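You operate a simulated robot arm through the tools that you are given. There is no shell and no other tool. Be economical: measure what you need, move in short steps, check, and stop when the job is done.

The job below is to be done with a simulated two-armed robot. You get a single attempt, and the scene is never put back.

## Task
On the narrow walkway over the locker, fold the green cloth in half, so that its two short edges meet.
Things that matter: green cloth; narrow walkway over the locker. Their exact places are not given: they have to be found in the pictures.

Only the result counts: the job must be done as asked and must still hold three seconds after the hand-in. Knocking over, shifting, dropping, spilling or breaking anything else fails it. Flat cloth is picked up by pressing the open fingertips on it (5 to 10 N) and closing them slowly along it; thin cloth reads only 2 to 8 mm in the jaws.

## Robot
Two 7-joint arms with two-finger grippers on one trunk, on a base that drives. Base frame: it is fixed to the floor where the robot stands at the start and does not move with it; the origin is under the middle of the robot, x ahead of it, y to its left, z up; the surface under the hand at the start is at about z = 800. Lengths are in mm, angles in rad, forces in N, time in s.
The left shoulder is at the start at [24, 218, 1080], the right one opposite. With the tool pointing down near the work surface each hand reaches from about 200 to 760 mm from the robot's upright axis, wherever it stands, measured 20 degrees to its own side. Places, roughly: narrow walkway over the locker [500, -200, 800]. Payload 2.2 kg a hand.
The TCP of each hand is the grasp point between the finger pads, 19 mm short of the fingertips. In the tool frame z runs along the fingers and y along their closing line. The gripper opens to 116 mm. The gripper's body begins 70 mm behind the TCP.
Orientation is that of the tool frame in the base frame, as a unit quaternion [w, x, y, z]. With the fingers straight down and closing along the base's y, the tool's x points along the base's -x, its y along +y and its z along -z.

## Interface
- The arms move only by the tool send_rows. It takes "left_targets", "right_targets" or both (then of equal length, played together; a hand with none holds still); each is a list of rows, each a list of 3 entries, a list of its own where there are three numbers: the shift along the tool's x, y, z in mm, then the turn, a rotation vector about the tool's x, y, z in rad, then the finger opening in mm, from 0 to 116. In form: [[[tx, ty, tz], [wx, wy, wz], gripper], ...]. A call has 1 to 12 rows; each row shifts and turns the commanded pose from where the row before left it, along the tool's axes as they then stand. A row lasts 0.2 s, in which the tool goes at most 50 mm and 0.15 rad; a call with a longer step from one row to the next is refused whole, and so is a gripper value outside its range. A pose out of reach is approached as far as the arm can. The call stops where the force on the tool passes 40 N (or 10 N more than at its start, if that is more) or the arm is blocked; 0.2 s more then pass. Each finger halts on what it meets, pressing with about 43 N; the grip force reading is that of the motor and also rises with nothing between the fingers. The clock runs only during rows and for 0.2 s after the last one: add rows that do not move to give the fingers time. The reply holds the time, the measured pose of the TCP, the force on the tool along the base axes, the opening and the grip force, in the units named above and with some noise, with the torque about the TCP (base axes, N m) and any sound that the robot's microphone picked up, and new pictures: "views" is both (left out), scene, wrist or none (wrist: the cameras of the hands that moved).
- Cameras (640 x 400 px; columns grow to the right, rows downward): "scene" is now at [118.7, 51, 1255.4]; the picture's right is [0.56, -0.83, -0.00], its down [-0.46, -0.30, -0.84] and it looks along [0.70, 0.46, -0.55] (base axes); focal length 247 px, centre (320, 200). "left" rides on the left gripper at [69, 15, -97] in its tool frame; the picture's right is [-0.21, 0.98, 0.00], its down [-0.76, -0.17, -0.63] and it looks along [-0.62, -0.14, 0.77] (tool axes); focal length 251 px, centre (320, 200). "right" rides on the right gripper at [69, -15, -97] in its tool frame; the picture's right is [0.22, 0.98, 0.00], its down [-0.76, 0.17, -0.63] and it looks along [-0.62, 0.14, 0.77] (tool axes); focal length 251 px, centre (320, 200).
- raise_lower(by): slides the trunk up (or, below 0, down) by that many mm; the arms and the scene camera ride with it, the base frame stays. It gives what a move gives, with no picture.
- steer(legs): drives the robot by 1 to 6 legs, each [ahead, left, turn to the left] in mm, mm and rad, along the robot's own axes; the way and the turn of a leg run together, so that a leg with both is an arc; at most 1500 mm and 3.142 rad a leg. The arms and the cameras ride along, it lands a little off, and it stops where it bumps. It gives what a move gives, and a new picture of the scene camera.
- aim_head(pan, tilt): turns the head with the scene camera to pan (to the left, within 1.396 rad either way) and tilt (down, from -0.506 to 1.204), counted from straight ahead of the robot. It gives what a move gives, and a new picture of the scene camera.
- point_at(camera, pixels): for up to 12 pixels [column, row] of the newest picture of that camera ("zoom" is the newest enlarged one), the place [x, y, z] in the base frame of the surface seen there, good to about 2 mm. The clock stands still meanwhile.
- zoom(camera, box): a new picture of the part [left, top, right, bottom] of that camera's present view, enlarged. The clock stands still meanwhile.
- finish_job(): hands the job in; it is judged then, once.

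Work in short steps. Measure before you move; look again where a grasp or a placing could have gone wrong, and mend it. You have 80 turns and 260 pictures in all, those below and enlarged ones among them. Open the grippers and draw the arms clear of the work before you hand the job in, unless the task says otherwise; then end with one line.

The tools are called after ">>>" as name(argument=value, ...) on one line, values as JSON. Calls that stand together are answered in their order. send_rows: Moves the arms, as the interface text tells. Its arguments: {"type":"object","properties":{"left_targets":{"type":"array","items":{"type":"array"}},"right_targets":{"type":"array","items":{"type":"array"}},"views":{"type":"string","enum":["both","scene","wrist","none"]}},"required":[]} The other tools are called the same way: raise_lower (by) slides the trunk up or down; steer (legs) drives the base; aim_head (pan, tilt) turns the head that bears the scene camera; point_at (camera, pixels) gives the place of the surface under pixels of a picture; zoom (camera, box) takes an enlarged picture of a part of a camera's view; finish_job () hands the job in.

At the start:

```text
clock: 0.0
left_ee_pos: [500.0, 425.7, 1039.5]
left_tool_rot: [-0.001, 0.0, 1.0, 0.0]
left_contact_force: [0.6, -1.1, 0.1]
left_moment: [-0.01, -0.01, 0.02]
left_width: 115.9
left_grip_force: 0.1
right_ee_pos: [399.4, 38.6, 963.2]
right_tool_rot: [0.001, 0.0, 1.0, -0.001]
right_contact_force: [0.9, 0.0, -0.2]
right_moment: [0.0, 0.01, -0.03]
right_width: 115.9
right_grip_force: 0.0
trunk travel left (down, up): [-225.0, 265.0]
robot x, y, heading: [0.1, 3.4, -0.002]
head pan, tilt: [0.588, 0.574]
```

scene: 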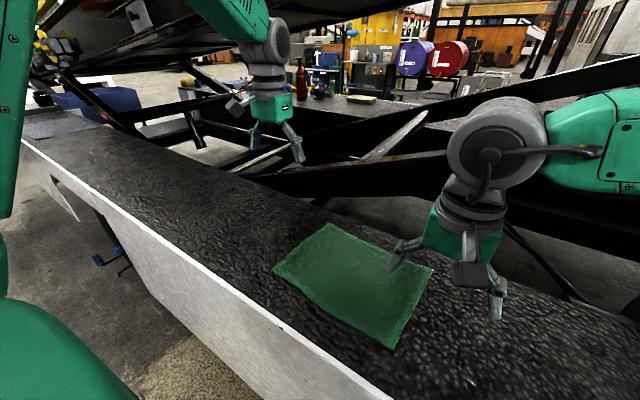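
right: 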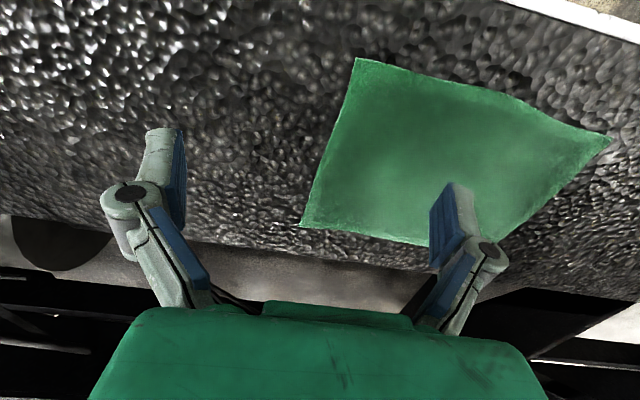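
left: 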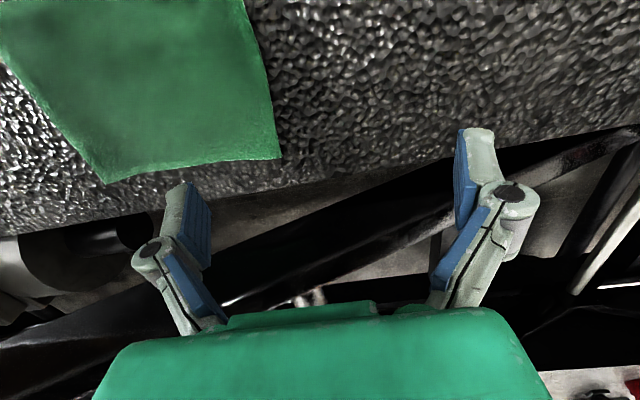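

The green cloth appears in the scene view with corners near (329,224), (432,268), (393,348) and (274,270). I'll measure those and the walkway around them.

>>> point_at(camera="scene", pixels=[[329, 225], [431, 268], [392, 346], [276, 270], [350, 285], [250, 270], [440, 340], [300, 215], [290, 330]])

>>> point_at(camera="right", pixels=[[357, 60], [606, 140], [303, 225], [425, 243], [400, 150], [500, 5], [300, 255], [200, 150]])

>>> aim_head(pan=0.3, tilt=0.8)

```text
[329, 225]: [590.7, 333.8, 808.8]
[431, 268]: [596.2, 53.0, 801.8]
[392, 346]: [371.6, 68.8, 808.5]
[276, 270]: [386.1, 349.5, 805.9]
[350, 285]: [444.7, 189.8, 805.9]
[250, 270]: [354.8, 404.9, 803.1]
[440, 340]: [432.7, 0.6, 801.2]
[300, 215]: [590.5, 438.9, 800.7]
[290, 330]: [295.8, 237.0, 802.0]
```

```text
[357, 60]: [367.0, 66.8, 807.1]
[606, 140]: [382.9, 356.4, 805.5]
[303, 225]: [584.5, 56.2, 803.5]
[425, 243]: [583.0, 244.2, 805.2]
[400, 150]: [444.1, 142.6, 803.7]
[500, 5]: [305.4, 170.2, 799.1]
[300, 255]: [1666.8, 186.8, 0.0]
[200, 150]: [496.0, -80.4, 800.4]
```

```text
clock: 0.8
left_ee_pos: [496.9, 424.3, 1042.4]
left_tool_rot: [0.001, 0.0, 1.0, -0.001]
left_contact_force: [-0.6, 0.0, -0.5]
left_moment: [0.0, -0.01, -0.02]
left_width: 116.1
left_grip_force: 0.0
right_ee_pos: [396.4, 38.4, 965.5]
right_tool_rot: [0.001, 0.0, 1.0, 0.0]
right_contact_force: [-1.7, -0.1, -0.3]
right_moment: [0.02, 0.03, 0.0]
right_width: 116.0
right_grip_force: 0.0
trunk travel left (down, up): [-225.0, 265.0]
robot x, y, heading: [0.4, -0.2, -0.003]
head pan, tilt: [0.3, 0.799]
```

scene: 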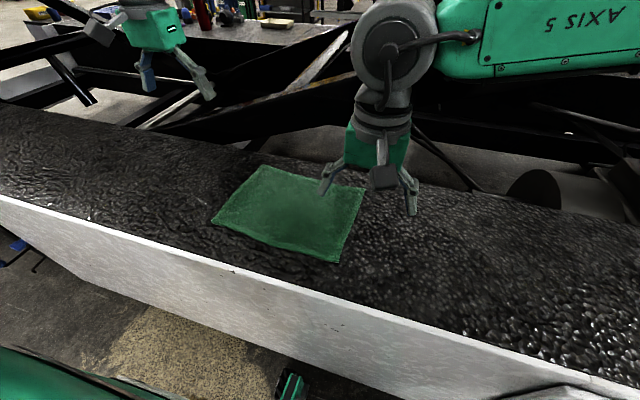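

The cloth's short edges are at y≈60 and y≈345, and each runs x≈375–590. I plan to turn the base left so the right hand can take the far corner and the left hand the near corner without the arms crossing. First I check the room on the left and around the base.

>>> aim_head(pan=1.1, tilt=0.5)

>>> aim_head(pan=0.2, tilt=1.2)

```text
clock: 1.9
left_ee_pos: [496.9, 424.0, 1041.2]
left_tool_rot: [0.0, 0.0, 1.0, 0.0]
left_contact_force: [0.0, 0.2, -0.2]
left_moment: [0.01, 0.0, -0.05]
left_width: 115.9
left_grip_force: 0.0
right_ee_pos: [395.9, 37.4, 964.6]
right_tool_rot: [0.001, -0.001, 1.0, 0.0]
right_contact_force: [-0.2, 0.2, -0.1]
right_moment: [0.01, -0.01, 0.0]
right_width: 116.3
right_grip_force: 0.0
trunk travel left (down, up): [-225.0, 265.0]
robot x, y, heading: [-1.7, 0.9, 0.002]
head pan, tilt: [1.1, 0.499]
```

scene: 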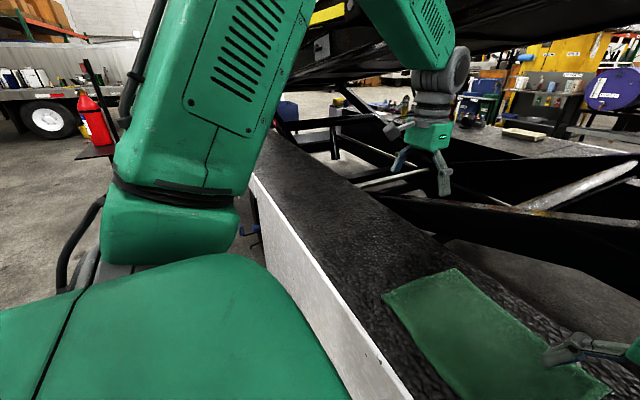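

```text
clock: 3.1
left_ee_pos: [496.6, 424.5, 1042.0]
left_tool_rot: [0.001, 0.0, 1.0, 0.0]
left_contact_force: [-0.3, -0.6, -0.6]
left_moment: [0.01, -0.01, 0.03]
left_width: 115.9
left_grip_force: 0.0
right_ee_pos: [397.0, 37.6, 965.1]
right_tool_rot: [0.001, 0.0, 1.0, 0.0]
right_contact_force: [-0.8, 0.3, -0.8]
right_moment: [0.04, -0.02, 0.03]
right_width: 115.8
right_grip_force: 0.1
trunk travel left (down, up): [-225.0, 265.0]
robot x, y, heading: [2.5, 0.6, -0.001]
head pan, tilt: [0.201, 1.201]
```

scene: 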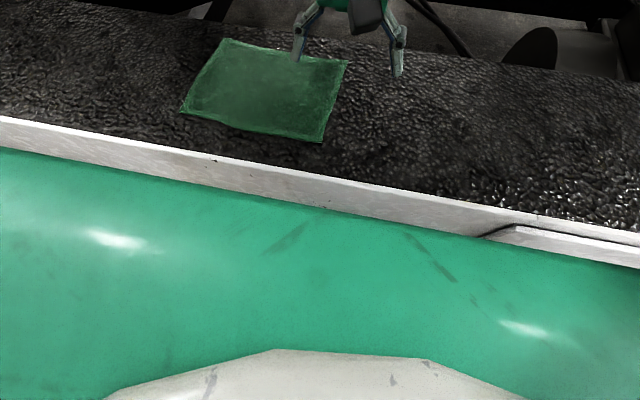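

The green base cover fills the lower part of the view, close to the locker side. I measure how close it is.

>>> point_at(camera="scene", pixels=[[320, 212], [320, 205], [320, 300], [20, 160], [20, 220], [600, 262], [320, 360], [560, 330], [540, 228], [200, 185], [20, 380], [620, 380]])

```text
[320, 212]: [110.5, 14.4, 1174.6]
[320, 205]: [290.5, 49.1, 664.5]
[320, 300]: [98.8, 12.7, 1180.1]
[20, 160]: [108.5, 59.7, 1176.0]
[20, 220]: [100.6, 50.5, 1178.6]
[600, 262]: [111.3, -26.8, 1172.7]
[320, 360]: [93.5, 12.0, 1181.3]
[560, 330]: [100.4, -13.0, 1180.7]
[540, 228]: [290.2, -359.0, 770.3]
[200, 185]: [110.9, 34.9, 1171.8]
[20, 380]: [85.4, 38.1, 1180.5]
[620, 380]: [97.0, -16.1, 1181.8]
```

The only near thing is the chest cover, not the base. I draw the left hand in somewhat, then turn left in two small stages, watching for a bump.

>>> send_rows(left_targets=[[[40, 0, 0], [0, 0, 0], 116], [[40, 0, 0], [0, 0, 0], 116], [[40, 0, 0], [0, 0, 0], 116]], views="none")

>>> aim_head(pan=0.2, tilt=0.7)

>>> steer(legs=[[0, 0, 0.3]])

```text
clock: 3.9
left_ee_pos: [374.7, 420.4, 1040.8]
left_tool_rot: [0.002, 0.0, 1.0, 0.001]
left_contact_force: [-0.1, 0.1, -0.5]
left_moment: [0.0, -0.04, 0.0]
left_width: 116.1
left_grip_force: 0.0
right_ee_pos: [396.2, 36.9, 965.5]
right_tool_rot: [0.001, -0.001, 1.0, 0.001]
right_contact_force: [-0.1, 0.1, -0.4]
right_moment: [0.01, -0.03, 0.02]
right_width: 116.0
right_grip_force: 0.0
trunk travel left (down, up): [-225.0, 265.0]
robot x, y, heading: [-3.9, -3.0, 0.002]
head pan, tilt: [0.201, 1.201]
```

```text
clock: 4.8
left_ee_pos: [375.9, 421.8, 1039.5]
left_tool_rot: [0.001, 0.0, 1.0, 0.0]
left_contact_force: [0.2, -0.4, 0.1]
left_moment: [-0.01, 0.0, 0.01]
left_width: 116.1
left_grip_force: 0.1
right_ee_pos: [396.1, 37.2, 963.2]
right_tool_rot: [0.001, 0.0, 1.0, 0.001]
right_contact_force: [-0.4, 0.2, 0.2]
right_moment: [0.04, 0.01, 0.02]
right_width: 116.1
right_grip_force: 0.1
trunk travel left (down, up): [-225.0, 265.0]
robot x, y, heading: [2.9, -1.2, -0.001]
head pan, tilt: [0.201, 0.7]
```

scene: 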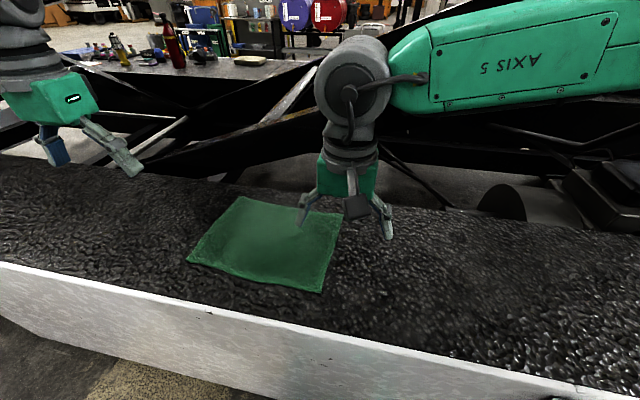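

```text
clock: 6.4
left_ee_pos: [230.7, 510.2, 1043.5]
left_tool_rot: [0.004, -0.149, 0.989, 0.002]
left_contact_force: [-0.2, 0.4, -0.1]
left_moment: [-0.02, 0.01, 0.01]
left_width: 116.0
left_grip_force: 0.1
right_ee_pos: [362.4, 148.2, 968.3]
right_tool_rot: [0.004, -0.149, 0.989, 0.002]
right_contact_force: [-0.4, -0.7, 1.0]
right_moment: [0.05, -0.03, -0.01]
right_width: 116.0
right_grip_force: 0.0
trunk travel left (down, up): [-225.0, 265.0]
robot x, y, heading: [-2.0, 0.2, 0.298]
head pan, tilt: [0.201, 0.7]
stopped in leg 1: the robot was blocked; the commanded pose is now the measured one
```

scene: 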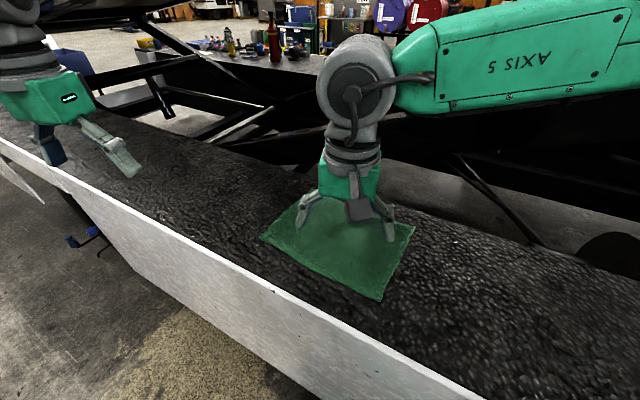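

The robot reads heading 0.298, so the turn completed, though the reply says it was blocked at the end; I'll stay here. I'll turn both hands so the fingers close along base x (along the short edge). The pads can then hold the cloth right at its edge, with no loose flap.

>>> send_rows(left_targets=[[[0, 0, 0], [0, 0, -0.141], 116], [[0, 0, 0], [0, 0, -0.141], 116], [[0, 0, 0], [0, 0, -0.141], 116], [[0, 0, 0], [0, 0, -0.141], 116], [[0, 0, 0], [0, 0, -0.141], 116], [[0, 0, 0], [0, 0, -0.141], 116], [[0, 0, 0], [0, 0, -0.141], 60], [[0, 0, 0], [0, 0, -0.141], 60], [[0, 0, 0], [0, 0, -0.141], 60], [[0, 0, 0], [0, 0, 0], 60]], right_targets=[[[0, 0, 0], [0, 0, -0.141], 116], [[0, 0, 0], [0, 0, -0.141], 116], [[0, 0, 0], [0, 0, -0.141], 116], [[0, 0, 0], [0, 0, -0.141], 116], [[0, 0, 0], [0, 0, -0.141], 116], [[0, 0, 0], [0, 0, -0.141], 116], [[0, 0, 0], [0, 0, -0.141], 60], [[0, 0, 0], [0, 0, -0.141], 60], [[0, 0, 0], [0, 0, -0.141], 60], [[0, 0, 0], [0, 0, 0], 60]], views="scene")

```text
clock: 8.6
left_ee_pos: [230.6, 509.3, 1041.6]
left_tool_rot: [0.004, -0.706, 0.708, 0.0]
left_contact_force: [0.0, -0.4, -0.3]
left_moment: [-0.01, -0.01, 0.03]
left_width: 59.6
left_grip_force: 0.0
right_ee_pos: [362.7, 147.9, 966.6]
right_tool_rot: [-0.004, 0.707, -0.707, 0.0]
right_contact_force: [0.7, 0.4, 0.7]
right_moment: [0.05, 0.03, -0.01]
right_width: 59.8
right_grip_force: 0.0
trunk travel left (down, up): [-225.0, 265.0]
robot x, y, heading: [0.2, -3.4, 0.301]
head pan, tilt: [0.201, 0.7]
```

scene: 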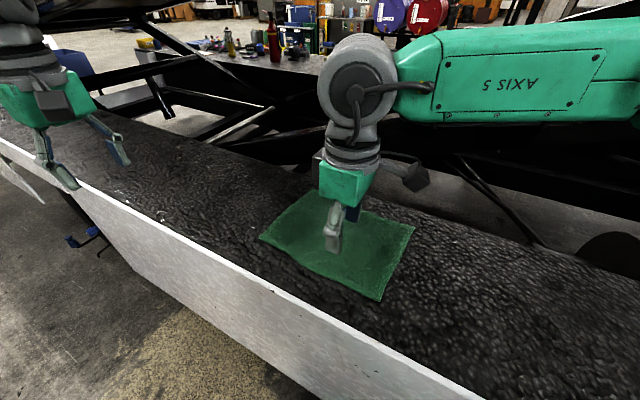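

Both hands now close along x. I move the right hand toward the far-right corner area at (562, 68), still high.

>>> send_rows(right_targets=[[[16, -40, 0], [0, 0, 0], 60], [[16, -40, 0], [0, 0, 0], 60], [[16, -40, 0], [0, 0, 0], 60], [[16, -40, 0], [0, 0, 0], 60], [[16, -40, 0], [0, 0, 0], 60], [[0, 0, 20], [0, 0, 0], 60]], views="both")

```text
clock: 10.0
left_ee_pos: [230.4, 509.0, 1042.2]
left_tool_rot: [0.004, -0.706, 0.708, 0.0]
left_contact_force: [0.0, -0.3, 0.5]
left_moment: [-0.03, 0.0, 0.02]
left_width: 59.8
left_grip_force: 0.1
right_ee_pos: [451.9, 115.3, 949.4]
right_tool_rot: [0.004, -0.707, 0.707, -0.001]
right_contact_force: [0.4, -0.3, 0.6]
right_moment: [0.0, 0.01, 0.02]
right_width: 59.9
right_grip_force: 0.1
right hand out of reach, approached as far as the arm can: row 3, 4, 5
trunk travel left (down, up): [-225.0, 265.0]
robot x, y, heading: [-1.7, 0.4, 0.3]
head pan, tilt: [0.201, 0.7]
```

scene: 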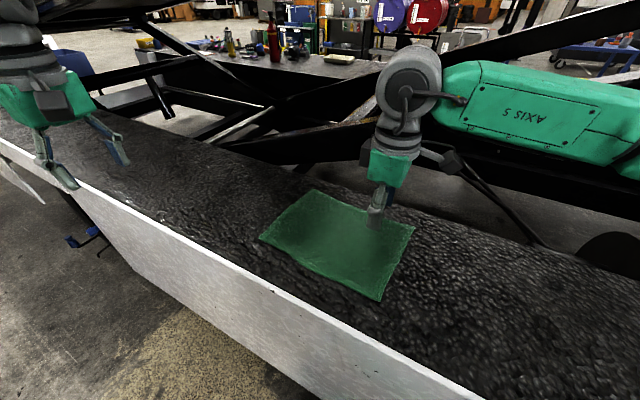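
right: 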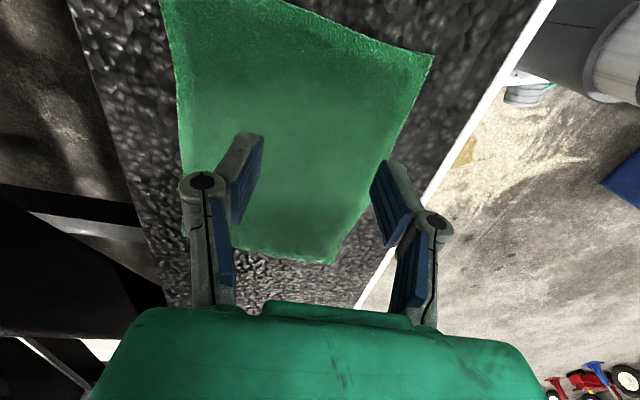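

The right hand stopped at (452,115), which is short of target and looks like a joint limit rather than distance. I try again in small separate steps to learn which direction is limited.

>>> send_rows(right_targets=[[[25, 0, 0], [0, 0, 0], 60], [[25, 0, 0], [0, 0, 0], 60], [[0, -25, 0], [0, 0, 0], 60], [[0, -25, 0], [0, 0, 0], 60], [[0, -25, 0], [0, 0, 0], 60], [[0, -25, 0], [0, 0, 0], 60]], views="none")

```text
clock: 11.4
left_ee_pos: [231.9, 508.7, 1040.7]
left_tool_rot: [0.004, -0.706, 0.708, 0.0]
left_contact_force: [-0.3, -0.2, 0.3]
left_moment: [0.01, 0.02, -0.02]
left_width: 59.9
left_grip_force: 0.1
right_ee_pos: [453.0, 64.8, 950.5]
right_tool_rot: [0.004, -0.706, 0.708, 0.0]
right_contact_force: [0.9, 0.4, 0.2]
right_moment: [-0.02, -0.01, -0.01]
right_width: 60.1
right_grip_force: 0.1
right hand out of reach, approached as far as the arm can: row 3, 4, 5, 6
trunk travel left (down, up): [-225.0, 265.0]
robot x, y, heading: [2.3, -0.6, 0.296]
head pan, tilt: [0.201, 0.7]
```

+x is blocked at this wrist yaw. I turn the right tool back by 0.6 rad and try +x again, to see whether the yaw is the limit.

>>> send_rows(right_targets=[[[0, 0, 0], [0, 0, 0.15], 60], [[0, 0, 0], [0, 0, 0.15], 60], [[0, 0, 0], [0, 0, 0.15], 60], [[0, 0, 0], [0, 0, 0.15], 60], [[16.5, -24.7, 0], [0, 0, 0], 60], [[16.5, -24.7, 0], [0, 0, 0], 60], [[16.5, -24.7, 0], [0, 0, 0], 60], [[16.5, -24.7, 0], [0, 0, 0], 60]], views="scene")

```text
clock: 13.2
left_ee_pos: [231.3, 508.9, 1041.6]
left_tool_rot: [0.004, -0.706, 0.708, 0.001]
left_contact_force: [0.2, 0.1, -0.7]
left_moment: [0.0, -0.03, 0.0]
left_width: 60.0
left_grip_force: 0.0
right_ee_pos: [495.7, -46.3, 949.0]
right_tool_rot: [0.004, -0.466, 0.885, 0.001]
right_contact_force: [-0.4, -0.1, -0.4]
right_moment: [-0.01, 0.0, -0.01]
right_width: 59.9
right_grip_force: 0.0
trunk travel left (down, up): [-225.0, 265.0]
robot x, y, heading: [0.9, -2.3, 0.299]
head pan, tilt: [0.201, 0.7]
```

scene: 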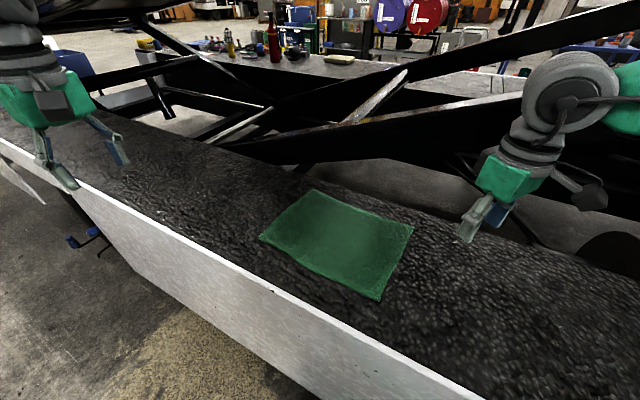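

With the yaw relaxed the right hand reaches on, so wrist yaw is the limit. I try turning it the other way, tool x toward +y, which also closes along x.

>>> send_rows(right_targets=[[[0, 0, 0], [0, 0, 0.15], 60], [[0, 0, 0], [0, 0, 0.15], 60], [[0, 0, 0], [0, 0, 0.15], 60], [[0, 0, 0], [0, 0, 0.15], 60], [[0, 0, 0], [0, 0, 0.15], 60], [[0, 0, 0], [0, 0, 0.15], 60], [[0, 0, 0], [0, 0, 0.15], 60], [[0, 0, 0], [0, 0, 0.15], 60], [[0, 0, 0], [0, 0, 0.15], 60], [[0, 0, 0], [0, 0, 0.15], 60], [[0, 0, 0], [0, 0, 0.15], 60], [[0, 0, 0], [0, 0, 0.15], 60]], views="none")

>>> send_rows(right_targets=[[[0, 0, 0], [0, 0, 0.15], 60], [[0, 0, 0], [0, 0, 0.15], 60], [[0, 0, 0], [0, 0, 0.15], 60], [[0, 0, 0], [0, 0, 0.15], 60], [[0, 0, 0], [0, 0, 0.15], 60], [[0, 0, 0], [0, 0, 0.03], 60]], views="scene")

```text
clock: 15.8
left_ee_pos: [230.6, 509.7, 1041.3]
left_tool_rot: [0.004, -0.706, 0.708, 0.0]
left_contact_force: [-0.4, -0.7, -0.3]
left_moment: [-0.01, -0.02, 0.02]
left_width: 60.0
left_grip_force: 0.1
right_ee_pos: [495.8, -44.3, 949.7]
right_tool_rot: [0.001, 0.405, 0.914, 0.003]
right_contact_force: [0.6, -0.3, 0.1]
right_moment: [-0.03, 0.02, -0.02]
right_width: 59.9
right_grip_force: 0.1
trunk travel left (down, up): [-225.0, 265.0]
robot x, y, heading: [0.7, -1.2, 0.299]
head pan, tilt: [0.201, 0.7]
```

```text
clock: 17.2
left_ee_pos: [230.8, 509.3, 1042.5]
left_tool_rot: [0.003, -0.705, 0.709, 0.0]
left_contact_force: [-0.3, 0.2, 0.2]
left_moment: [-0.01, -0.01, 0.02]
left_width: 60.0
left_grip_force: 0.1
right_ee_pos: [496.6, -45.0, 950.6]
right_tool_rot: [-0.001, 0.722, 0.692, 0.004]
right_contact_force: [1.0, -0.2, 1.3]
right_moment: [0.04, 0.01, -0.02]
right_width: 59.9
right_grip_force: 0.0
trunk travel left (down, up): [-225.0, 265.0]
robot x, y, heading: [-2.9, -0.6, 0.293]
head pan, tilt: [0.201, 0.7]
```

scene: 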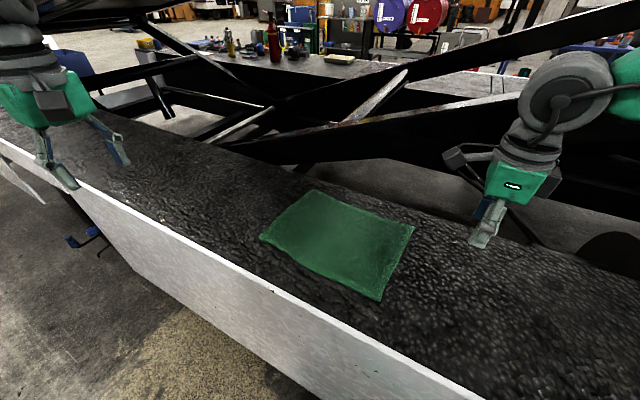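

The right tool x now points along +y and y along +x. I test the reach at the far-right corner (565,75) and then along the fold path to the far-left corner.

>>> send_rows(right_targets=[[[40, 23, 0], [0, 0, 0], 60], [[40, 23, 0], [0, 0, 0], 60], [[40, 23, 0], [0, 0, 0], 60], [[0, 0, 0], [0, 0, 0], 60]], views="wrist")

>>> send_rows(right_targets=[[[45, 0, 0], [0, 0, 0], 60], [[45, 0, 0], [0, 0, 0], 60], [[45, 0, 0], [0, 0, 0], 60], [[45, 0, 0], [0, 0, 0], 60], [[45, 0, 0], [0, 0, 0], 60], [[40, 0, 0], [0, 0, 0], 60]], views="scene")

```text
clock: 18.2
left_ee_pos: [230.4, 508.1, 1041.0]
left_tool_rot: [0.004, -0.706, 0.708, -0.001]
left_contact_force: [-0.7, -0.6, -0.4]
left_moment: [0.0, -0.02, -0.04]
left_width: 59.9
left_grip_force: 0.1
right_ee_pos: [570.6, 75.0, 948.7]
right_tool_rot: [-0.001, 0.72, 0.694, 0.004]
right_contact_force: [0.2, 0.0, -0.5]
right_moment: [0.04, -0.01, 0.01]
right_width: 60.1
right_grip_force: 0.2
trunk travel left (down, up): [-225.0, 265.0]
robot x, y, heading: [1.1, -0.7, 0.3]
head pan, tilt: [0.201, 0.7]
```

right: 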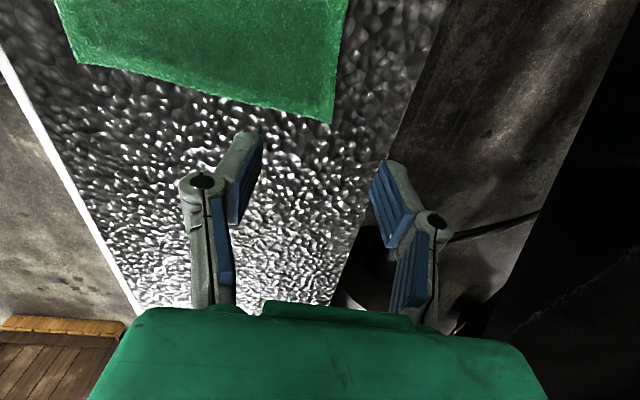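

```text
clock: 19.6
left_ee_pos: [230.2, 508.9, 1041.2]
left_tool_rot: [0.003, -0.706, 0.708, 0.0]
left_contact_force: [-0.9, 0.3, 0.0]
left_moment: [0.01, -0.04, 0.03]
left_width: 60.2
left_grip_force: 0.1
right_ee_pos: [568.9, 254.2, 949.7]
right_tool_rot: [-0.001, 0.721, 0.693, 0.003]
right_contact_force: [0.0, -0.1, 0.2]
right_moment: [-0.04, 0.02, -0.02]
right_width: 59.9
right_grip_force: 0.0
right hand out of reach, approached as far as the arm can: row 4, 5, 6
trunk travel left (down, up): [-225.0, 265.0]
robot x, y, heading: [-1.5, -0.5, 0.297]
head pan, tilt: [0.201, 0.7]
```

scene: 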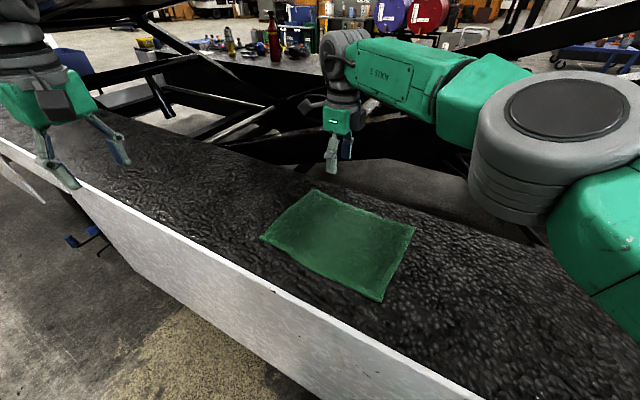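

The right hand stops at y≈254 for x≈569, about 75 mm short of the far-left corner. I pull it back over the cloth and drive about 75 mm along +y, parallel to the walkway, to gain that reach.

>>> send_rows(right_targets=[[[-50, 0, 0], [0, 0, 0], 60], [[-50, 0, 0], [0, 0, 0], 60], [[-50, 0, 0], [0, 0, 0], 60]], views="none")

>>> steer(legs=[[18, 74, 0]])

```text
clock: 20.4
left_ee_pos: [231.3, 507.2, 1042.4]
left_tool_rot: [0.004, -0.706, 0.709, 0.001]
left_contact_force: [-0.4, 0.1, 0.4]
left_moment: [0.04, 0.0, 0.04]
left_width: 60.0
left_grip_force: 0.0
right_ee_pos: [561.0, 99.9, 948.4]
right_tool_rot: [0.0, 0.721, 0.693, 0.005]
right_contact_force: [-1.2, -0.4, -0.9]
right_moment: [0.03, 0.0, -0.02]
right_width: 60.3
right_grip_force: 0.0
trunk travel left (down, up): [-225.0, 265.0]
robot x, y, heading: [-2.1, -0.9, 0.296]
head pan, tilt: [0.201, 0.7]
```

```text
clock: 21.4
left_ee_pos: [236.5, 541.3, 1057.6]
left_tool_rot: [0.013, -0.706, 0.708, 0.016]
left_contact_force: [-0.5, -2.0, 1.5]
left_moment: [0.18, 0.03, -0.01]
left_width: 60.0
left_grip_force: 0.1
right_ee_pos: [569.6, 137.9, 947.9]
right_tool_rot: [-0.015, 0.721, 0.692, 0.012]
right_contact_force: [2.8, -3.0, 1.0]
right_moment: [0.21, 0.3, -0.02]
right_width: 60.0
right_grip_force: 0.2
trunk travel left (down, up): [-225.0, 265.0]
robot x, y, heading: [-4.4, 65.6, 0.298]
head pan, tilt: [0.201, 0.7]
```

scene: 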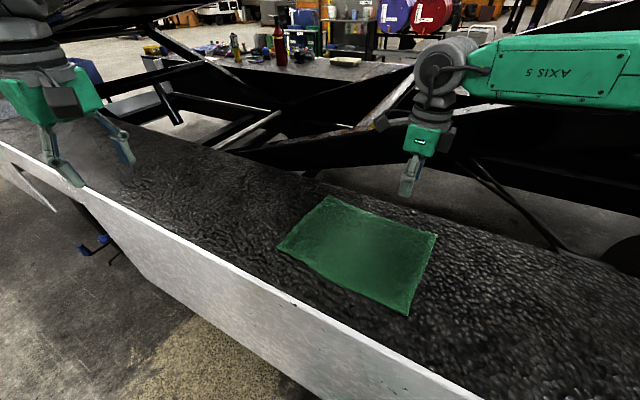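

The robot is now at y≈66. I bring the right hand back over the far-right corner, then the left hand over the near-right corner, both still high.

>>> send_rows(right_targets=[[[-35, 0, 0], [0, 0, 0], 60], [[-35, 0, 0], [0, 0, 0], 60], [[0, 0, 0], [0, 0, 0], 60]], views="none")

>>> send_rows(left_targets=[[[42, -14, 0], [0, 0, 0], 60], [[42, -14, 0], [0, 0, 0], 60], [[42, -14, 0], [0, 0, 0], 60], [[42, -14, 0], [0, 0, 0], 60], [[42, -14, 0], [0, 0, 0], 60], [[42, -14, 0], [0, 0, 0], 60], [[42, -14, 0], [0, 0, 0], 60], [[42, -14, 0], [0, 0, 0], 60], [[0, 0, 0], [0, 0, 0], 60]], views="both")

```text
clock: 22.2
left_ee_pos: [234.6, 540.2, 1056.6]
left_tool_rot: [0.014, -0.704, 0.71, 0.016]
left_contact_force: [1.5, -2.0, 1.5]
left_moment: [0.16, 0.05, -0.01]
left_width: 60.0
left_grip_force: 0.1
right_ee_pos: [564.6, 63.9, 945.5]
right_tool_rot: [-0.013, 0.723, 0.691, 0.011]
right_contact_force: [1.3, -1.7, -0.8]
right_moment: [0.21, 0.05, 0.0]
right_width: 59.8
right_grip_force: 0.1
trunk travel left (down, up): [-225.0, 265.0]
robot x, y, heading: [-2.6, 60.6, 0.304]
head pan, tilt: [0.201, 0.7]
```

```text
clock: 24.2
left_ee_pos: [363.1, 254.9, 1025.8]
left_tool_rot: [-0.006, 0.709, -0.705, 0.001]
left_contact_force: [0.9, 0.4, 0.1]
left_moment: [-0.06, 0.0, -0.03]
left_width: 60.2
left_grip_force: 0.0
left hand out of reach, approached as far as the arm can: row 3, 4, 5
right_ee_pos: [556.6, 90.7, 950.4]
right_tool_rot: [-0.003, 0.721, 0.693, 0.007]
right_contact_force: [0.0, 1.1, -0.6]
right_moment: [0.01, -0.02, -0.01]
right_width: 59.9
right_grip_force: 0.1
trunk travel left (down, up): [-225.0, 265.0]
robot x, y, heading: [-4.9, 68.8, 0.306]
head pan, tilt: [0.201, 0.7]
```

scene: 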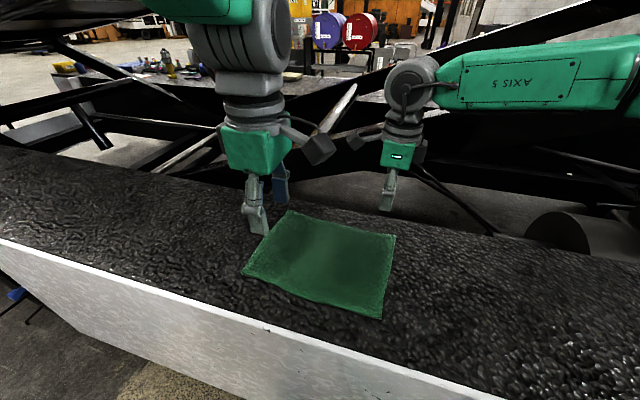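
left: 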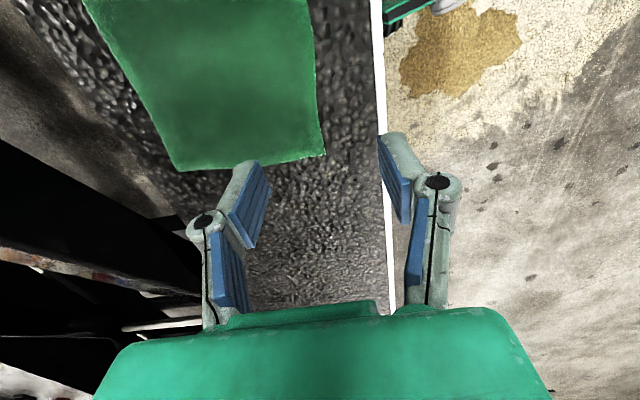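

The left hand was limited for a few rows and is now at (363,255), and the scene view has shifted a little. I measure the cloth corners again to check that the frame is consistent and the cloth hasn't moved.

>>> point_at(camera="scene", pixels=[[291, 213], [394, 236], [381, 316], [245, 273], [320, 265], [265, 328]])

>>> aim_head(pan=0.2, tilt=0.8)

```text
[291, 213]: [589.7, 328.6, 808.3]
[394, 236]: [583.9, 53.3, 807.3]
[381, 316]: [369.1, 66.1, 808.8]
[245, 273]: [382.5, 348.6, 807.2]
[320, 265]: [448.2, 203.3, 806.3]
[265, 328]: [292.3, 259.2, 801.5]
```

```text
clock: 24.9
left_ee_pos: [365.1, 244.6, 1025.9]
left_tool_rot: [0.007, -0.707, 0.707, 0.003]
left_contact_force: [0.2, -0.3, -0.8]
left_moment: [0.0, -0.01, 0.0]
left_width: 60.0
left_grip_force: 0.0
right_ee_pos: [560.2, 84.1, 949.1]
right_tool_rot: [-0.007, 0.721, 0.693, 0.009]
right_contact_force: [0.5, 0.1, 0.1]
right_moment: [0.0, 0.02, 0.01]
right_width: 59.8
right_grip_force: 0.0
trunk travel left (down, up): [-225.0, 265.0]
robot x, y, heading: [-2.8, 68.3, 0.3]
head pan, tilt: [0.201, 0.799]
```

scene: 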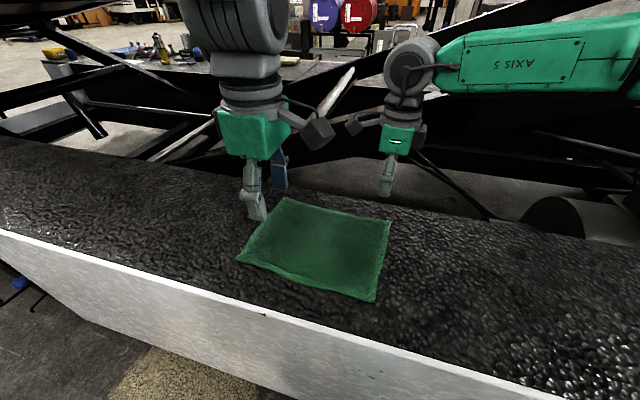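

The cloth hasn't moved, and the base was just settling. I continue the left hand toward the near-right corner and hold the right.

>>> send_rows(left_targets=[[[40, -8, 0], [0, 0, 0], 50], [[40, -8, 0], [0, 0, 0], 40], [[40, -8, 10], [0, 0, 0], 34], [[40, -8, 10], [0, 0, 0], 34], [[0, 0, 0], [0, 0, 0], 34], [[0, 0, 0], [0, 0, 0], 34]], right_targets=[[[0, 0, 0], [0, 0, 0], 50], [[0, 0, 0], [0, 0, 0], 40], [[0, 0, 0], [0, 0, 0], 34], [[0, 0, 0], [0, 0, 0], 34], [[0, 0, 0], [0, 0, 0], 34], [[0, 0, 0], [0, 0, 0], 34]], views="both")

```text
clock: 26.5
left_ee_pos: [404.0, 88.7, 1030.1]
left_tool_rot: [-0.009, 0.715, -0.699, 0.022]
left_contact_force: [-0.6, 0.7, 0.3]
left_moment: [0.02, 0.01, 0.0]
left_width: 34.2
left_grip_force: 0.1
right_ee_pos: [558.3, 81.0, 951.1]
right_tool_rot: [-0.005, 0.722, 0.692, 0.011]
right_contact_force: [0.3, -0.1, 0.1]
right_moment: [0.0, 0.0, 0.02]
right_width: 34.1
right_grip_force: 0.1
trunk travel left (down, up): [-225.0, 265.0]
robot x, y, heading: [-5.8, 65.0, 0.303]
head pan, tilt: [0.201, 0.799]
stopped in row 6 (left hand): the arm was blocked; the commanded pose is now the measured one
```

scene: 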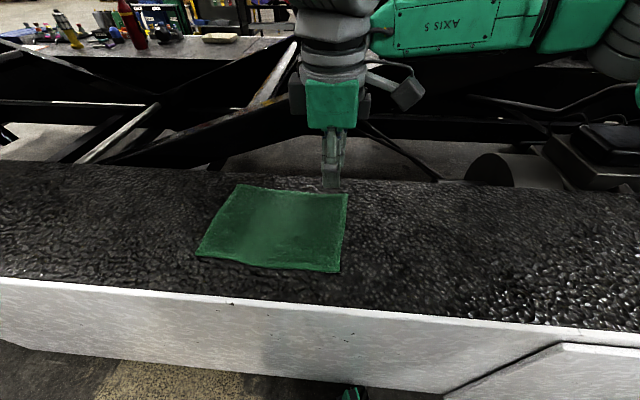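
right: 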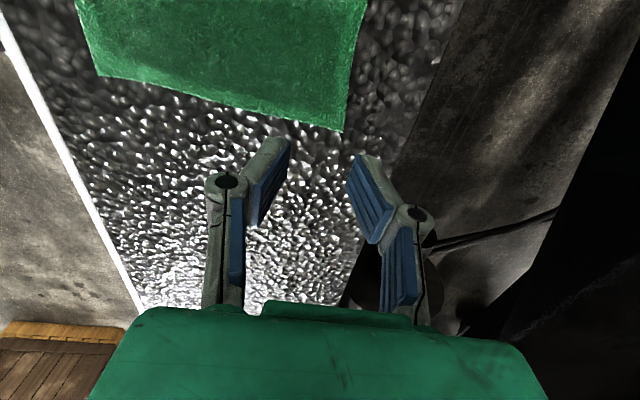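
left: 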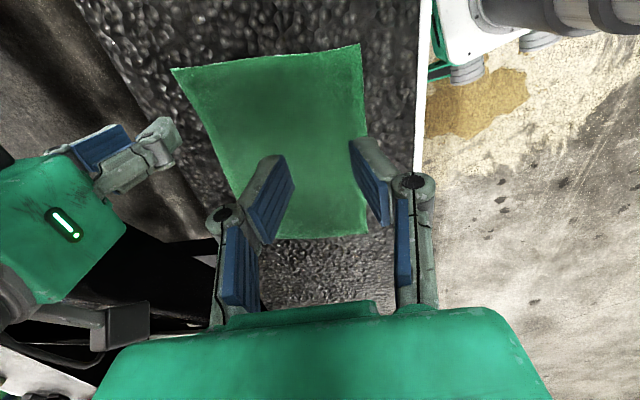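

The left arm reports blocked, and the scene view has clearly turned right although the reported heading hasn't changed. Something besides the hand may be touching, so I look left toward the left elbow and then right.

>>> aim_head(pan=1.2, tilt=0.2)

>>> aim_head(pan=0.2, tilt=0.1)

```text
clock: 27.7
left_ee_pos: [403.4, 90.6, 1030.8]
left_tool_rot: [-0.008, 0.713, -0.7, 0.022]
left_contact_force: [0.3, -0.4, -0.2]
left_moment: [0.02, 0.05, 0.0]
left_width: 33.9
left_grip_force: 0.1
right_ee_pos: [557.2, 82.2, 950.7]
right_tool_rot: [-0.005, 0.721, 0.692, 0.01]
right_contact_force: [-0.1, -0.6, -0.3]
right_moment: [0.01, 0.0, -0.01]
right_width: 33.9
right_grip_force: 0.0
trunk travel left (down, up): [-225.0, 265.0]
robot x, y, heading: [-3.2, 65.7, 0.303]
head pan, tilt: [1.201, 0.201]
```

scene: 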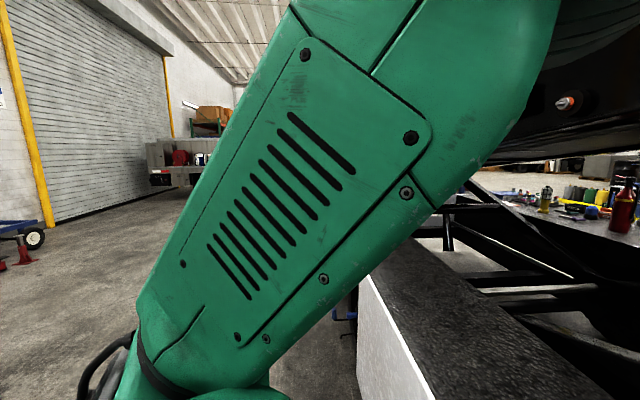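

```text
clock: 29.0
left_ee_pos: [402.1, 89.9, 1030.2]
left_tool_rot: [-0.009, 0.714, -0.7, 0.022]
left_contact_force: [0.1, 0.1, -0.1]
left_moment: [0.02, -0.01, 0.03]
left_width: 34.1
left_grip_force: 0.0
right_ee_pos: [558.9, 81.8, 951.4]
right_tool_rot: [-0.006, 0.722, 0.692, 0.009]
right_contact_force: [-0.9, -0.7, 0.0]
right_moment: [0.02, -0.01, 0.0]
right_width: 33.6
right_grip_force: 0.0
trunk travel left (down, up): [-225.0, 265.0]
robot x, y, heading: [-5.4, 69.5, 0.303]
head pan, tilt: [0.201, 0.099]
```

scene: 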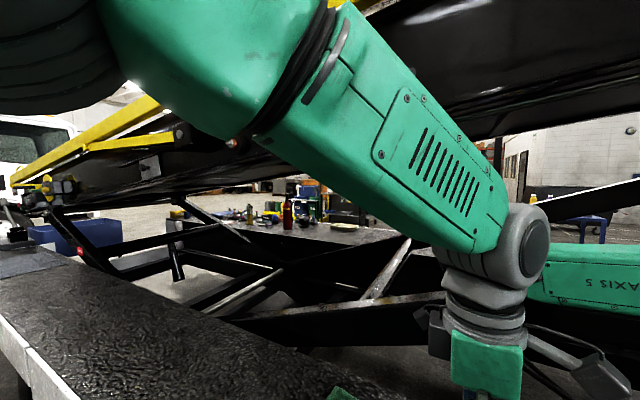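

The left forearm is very close to the right arm and an overhead boom, so crossing both hands at the right edge is too tight. I'll fold one corner at a time instead: right hand carries far-right to far-left, then left hand carries near-right to near-left. First the left hand withdraws to the left.

>>> send_rows(left_targets=[[[-40, 10, 0], [0, 0, 0], 34], [[-40, 10, 0], [0, 0, 0], 34], [[-40, 10, 0], [0, 0, 0], 34], [[-40, 10, 0], [0, 0, 0], 34], [[-40, 10, 0], [0, 0, 0], 34], [[-40, 10, 0], [0, 0, 0], 34], [[-40, 10, 0], [0, 0, 0], 34], [[-40, 10, 0], [0, 0, 0], 34], [[-40, 10, 0], [0, 0, 0], 34], [[-40, 10, 0], [0, 0, 0], 34], [[0, 0, 0], [0, 0, 0], 34]], views="none")

>>> aim_head(pan=0.1, tilt=0.8)

```text
clock: 31.4
left_ee_pos: [294.6, 489.3, 1017.6]
left_tool_rot: [-0.009, 0.713, -0.7, 0.022]
left_contact_force: [-0.8, -0.4, -0.6]
left_moment: [0.0, -0.01, 0.0]
left_width: 34.0
left_grip_force: 0.1
right_ee_pos: [557.0, 84.2, 949.4]
right_tool_rot: [-0.004, 0.721, 0.692, 0.01]
right_contact_force: [0.5, 0.3, 0.1]
right_moment: [-0.04, 0.0, 0.02]
right_width: 34.0
right_grip_force: 0.0
trunk travel left (down, up): [-225.0, 265.0]
robot x, y, heading: [-4.3, 68.1, 0.307]
head pan, tilt: [0.201, 0.099]
```

```text
clock: 32.5
left_ee_pos: [293.3, 487.7, 1017.7]
left_tool_rot: [-0.008, 0.713, -0.701, 0.021]
left_contact_force: [0.8, -0.5, -0.4]
left_moment: [-0.01, 0.0, -0.02]
left_width: 34.0
left_grip_force: 0.1
right_ee_pos: [557.2, 83.7, 950.5]
right_tool_rot: [-0.006, 0.722, 0.692, 0.009]
right_contact_force: [-0.6, -0.4, 0.8]
right_moment: [0.03, 0.0, 0.0]
right_width: 34.3
right_grip_force: 0.0
trunk travel left (down, up): [-225.0, 265.0]
robot x, y, heading: [-7.0, 63.1, 0.301]
head pan, tilt: [0.099, 0.799]
```

scene: 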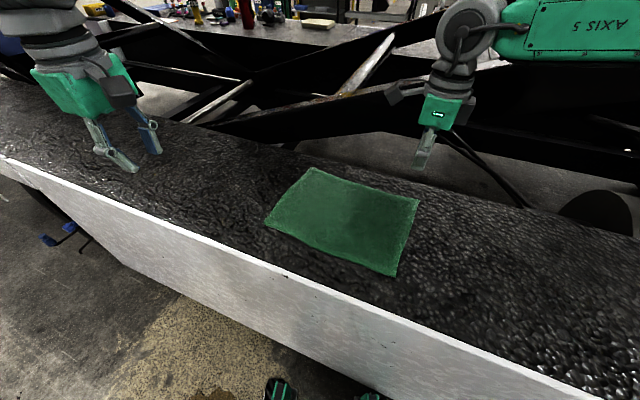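

The view is back to normal and the cloth is undisturbed. I bring the right hand over the far-right corner at (560, 64) and lower it to just above the cloth.

>>> send_rows(right_targets=[[[-20, 3, 0], [0, 0, 0], 30], [[0, 0, 35], [0, 0, 0], 30], [[0, 0, 35], [0, 0, 0], 30], [[0, 0, 30], [0, 0, 0], 30], [[0, 0, 0], [0, 0, 0], 30]], views="both")

```text
clock: 33.7
left_ee_pos: [293.6, 486.9, 1017.9]
left_tool_rot: [-0.01, 0.713, -0.701, 0.021]
left_contact_force: [0.2, 0.5, -0.2]
left_moment: [-0.03, 0.0, 0.04]
left_width: 34.0
left_grip_force: 0.1
right_ee_pos: [559.1, 63.7, 849.0]
right_tool_rot: [-0.005, 0.721, 0.692, 0.01]
right_contact_force: [0.2, 0.2, 0.1]
right_moment: [-0.02, -0.02, 0.04]
right_width: 30.1
right_grip_force: 0.1
trunk travel left (down, up): [-225.0, 265.0]
robot x, y, heading: [0.3, 65.0, 0.303]
head pan, tilt: [0.099, 0.799]
```

scene: 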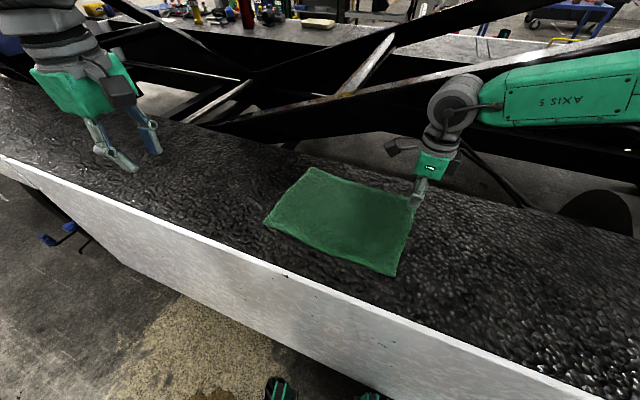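
right: 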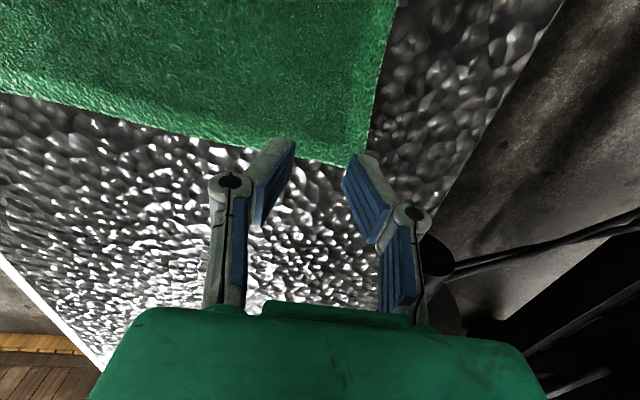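

The open fingertips are near the cloth's corner at (350,163) in the wrist view. I measure the edge there precisely before pressing down.

>>> point_at(camera="right", pixels=[[335, 158], [330, 150], [365, 160], [368, 120], [230, 142], [300, 140], [150, 125], [340, 185]])

```text
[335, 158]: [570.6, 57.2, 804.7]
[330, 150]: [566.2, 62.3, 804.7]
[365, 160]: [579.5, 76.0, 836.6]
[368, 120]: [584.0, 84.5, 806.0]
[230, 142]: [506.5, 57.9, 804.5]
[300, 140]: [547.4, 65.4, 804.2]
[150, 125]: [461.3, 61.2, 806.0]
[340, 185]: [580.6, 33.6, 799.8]
```

The edge is at y≈56 and the corner at x≈584. I shift slightly to (555, 67) and lower in small steps until the force shows contact.

>>> send_rows(right_targets=[[[3, -4, 8], [0, 0, 0], 30], [[0, 0, 8], [0, 0, 0], 30], [[0, 0, 4], [0, 0, 0], 30], [[0, 0, 2], [0, 0, 0], 30], [[0, 0, 0], [0, 0, 0], 30]], views="none")

```text
clock: 34.9
left_ee_pos: [294.7, 487.0, 1018.2]
left_tool_rot: [-0.009, 0.713, -0.701, 0.021]
left_contact_force: [0.1, -0.1, 0.4]
left_moment: [0.0, -0.02, 0.02]
left_width: 34.0
left_grip_force: 0.0
right_ee_pos: [556.9, 68.4, 828.8]
right_tool_rot: [-0.005, 0.721, 0.693, 0.01]
right_contact_force: [0.4, -0.9, 0.2]
right_moment: [-0.01, 0.03, -0.01]
right_width: 29.9
right_grip_force: 0.0
trunk travel left (down, up): [-225.0, 265.0]
robot x, y, heading: [-6.2, 62.5, 0.303]
head pan, tilt: [0.099, 0.799]
```

No contact yet at z=828.8, so I go down a few more millimetres.

>>> send_rows(right_targets=[[[0, 0, 2], [0, 0, 0], 30], [[0, 0, 2], [0, 0, 0], 30], [[0, 0, 1], [0, 0, 0], 30], [[0, 0, 0], [0, 0, 0], 30]], views="none")

```text
clock: 35.9
left_ee_pos: [294.3, 487.3, 1017.8]
left_tool_rot: [-0.009, 0.714, -0.7, 0.022]
left_contact_force: [-0.3, 1.1, 0.3]
left_moment: [0.0, 0.01, -0.01]
left_width: 34.0
left_grip_force: 0.0
right_ee_pos: [556.8, 68.1, 824.3]
right_tool_rot: [-0.005, 0.722, 0.692, 0.01]
right_contact_force: [-1.6, -2.1, 6.7]
right_moment: [-0.05, 0.02, -0.01]
right_width: 30.2
right_grip_force: 0.1
trunk travel left (down, up): [-225.0, 265.0]
robot x, y, heading: [-7.0, 64.7, 0.3]
head pan, tilt: [0.099, 0.799]
```

Contact at 6.7 N. I now close slowly along the cloth.

>>> send_rows(right_targets=[[[0, 0, 0], [0, 0, 0], 27], [[0, 0, 0], [0, 0, 0], 24], [[0, 0, 0], [0, 0, 0], 21], [[0, 0, 0], [0, 0, 0], 18], [[0, 0, 0], [0, 0, 0], 15], [[0, 0, 0], [0, 0, 0], 12], [[0, 0, 0], [0, 0, 0], 9], [[0, 0, 0], [0, 0, 0], 6], [[0, 0, 0], [0, 0, 0], 3], [[0, 0, 0], [0, 0, 0], 0], [[0, 0, 0], [0, 0, 0], 0]], views="wrist")

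```text
clock: 38.3
left_ee_pos: [294.0, 488.0, 1017.1]
left_tool_rot: [-0.01, 0.713, -0.701, 0.022]
left_contact_force: [0.3, 0.0, 0.1]
left_moment: [0.02, 0.0, -0.02]
left_width: 34.3
left_grip_force: 0.1
right_ee_pos: [558.2, 66.8, 822.3]
right_tool_rot: [-0.005, 0.722, 0.692, 0.011]
right_contact_force: [-0.6, 0.5, 3.8]
right_moment: [-0.01, 0.01, 0.01]
right_width: 4.6
right_grip_force: 33.7
trunk travel left (down, up): [-225.0, 265.0]
robot x, y, heading: [-4.5, 67.1, 0.301]
head pan, tilt: [0.099, 0.799]
```

right: 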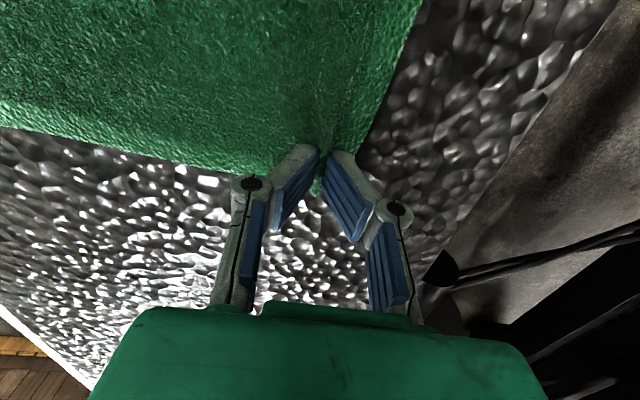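

The jaws read 4.6 mm with 33.7 N and a ridge shows between the pads, so the corner is held. I lift it and carry it along the first half of a low arc toward the far-left corner.

>>> send_rows(right_targets=[[[4, 0, -15], [0, 0, 0], 0], [[4, 0, -15], [0, 0, 0], 0], [[8, 0, -13], [0, 0, 0], 0], [[9, 0, -12], [0, 0, 0], 0], [[12, 0, -10], [0, 0, 0], 0], [[13, -1, -10], [0, 0, 0], 0], [[15, -1, -7], [0, 0, 0], 0], [[15, -1, -6], [0, 0, 0], 0], [[15, -1, -2], [0, 0, 0], 0], [[15, 0, -2], [0, 0, 0], 0], [[15, 0, 0], [0, 0, 0], 0]], views="both")

```text
clock: 40.7
left_ee_pos: [294.4, 488.9, 1017.0]
left_tool_rot: [-0.009, 0.713, -0.7, 0.023]
left_contact_force: [1.0, -0.1, -0.7]
left_moment: [-0.02, 0.01, 0.02]
left_width: 34.1
left_grip_force: 0.1
right_ee_pos: [557.6, 192.6, 917.4]
right_tool_rot: [-0.005, 0.721, 0.693, 0.009]
right_contact_force: [-0.3, 0.2, -0.2]
right_moment: [-0.02, 0.06, 0.03]
right_width: 4.4
right_grip_force: 33.2
trunk travel left (down, up): [-225.0, 265.0]
robot x, y, heading: [-1.7, 67.0, 0.303]
head pan, tilt: [0.099, 0.799]
```

scene: 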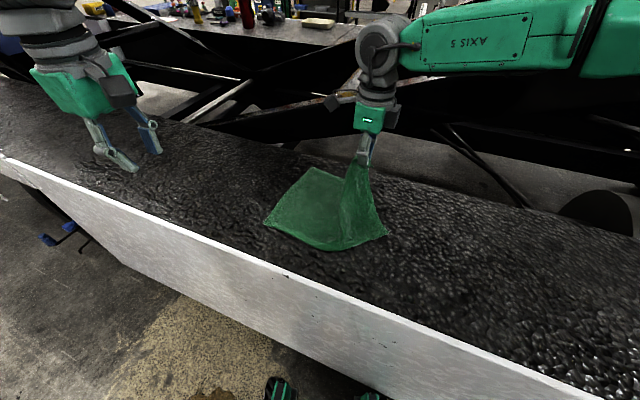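
right: 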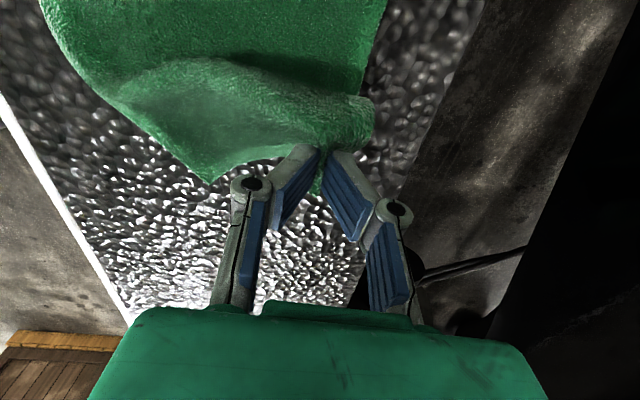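

The cloth lifts cleanly and the far-left corner stays put. I carry on with the second half and lower toward (560, 317).

>>> send_rows(right_targets=[[[15, 0, 0], [0, 0, 0], 0], [[15, 0, 2], [0, 0, 0], 0], [[15, 0, 5], [0, 0, 0], 0], [[15, -1, 8], [0, 0, 0], 0], [[14, -1, 12], [0, 0, 0], 0], [[13, -1, 14], [0, 0, 0], 0], [[12, 0, 14], [0, 0, 0], 0], [[10, 0, 12], [0, 0, 0], 0], [[8, 0, 10], [0, 0, 0], 0], [[7, 0, 6], [0, 0, 0], 0], [[0, 0, 0], [0, 0, 0], 0]], views="both")

```text
clock: 43.1
left_ee_pos: [295.6, 488.9, 1017.8]
left_tool_rot: [-0.01, 0.713, -0.701, 0.022]
left_contact_force: [0.1, -0.9, -0.4]
left_moment: [-0.02, 0.01, -0.02]
left_width: 34.0
left_grip_force: 0.1
right_ee_pos: [561.2, 319.1, 837.0]
right_tool_rot: [-0.004, 0.722, 0.692, 0.01]
right_contact_force: [0.5, -0.6, 0.8]
right_moment: [-0.04, 0.05, 0.01]
right_width: 4.4
right_grip_force: 32.8
trunk travel left (down, up): [-225.0, 265.0]
robot x, y, heading: [-0.0, 64.9, 0.305]
head pan, tilt: [0.099, 0.799]
```

scene: 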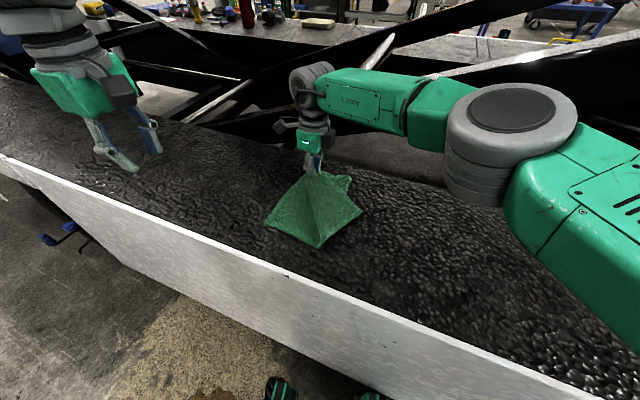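
right: 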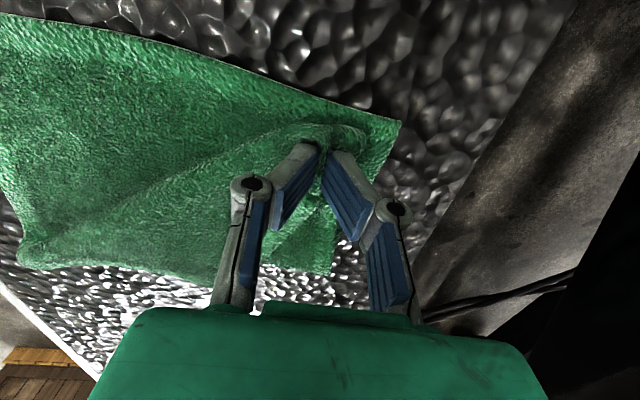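

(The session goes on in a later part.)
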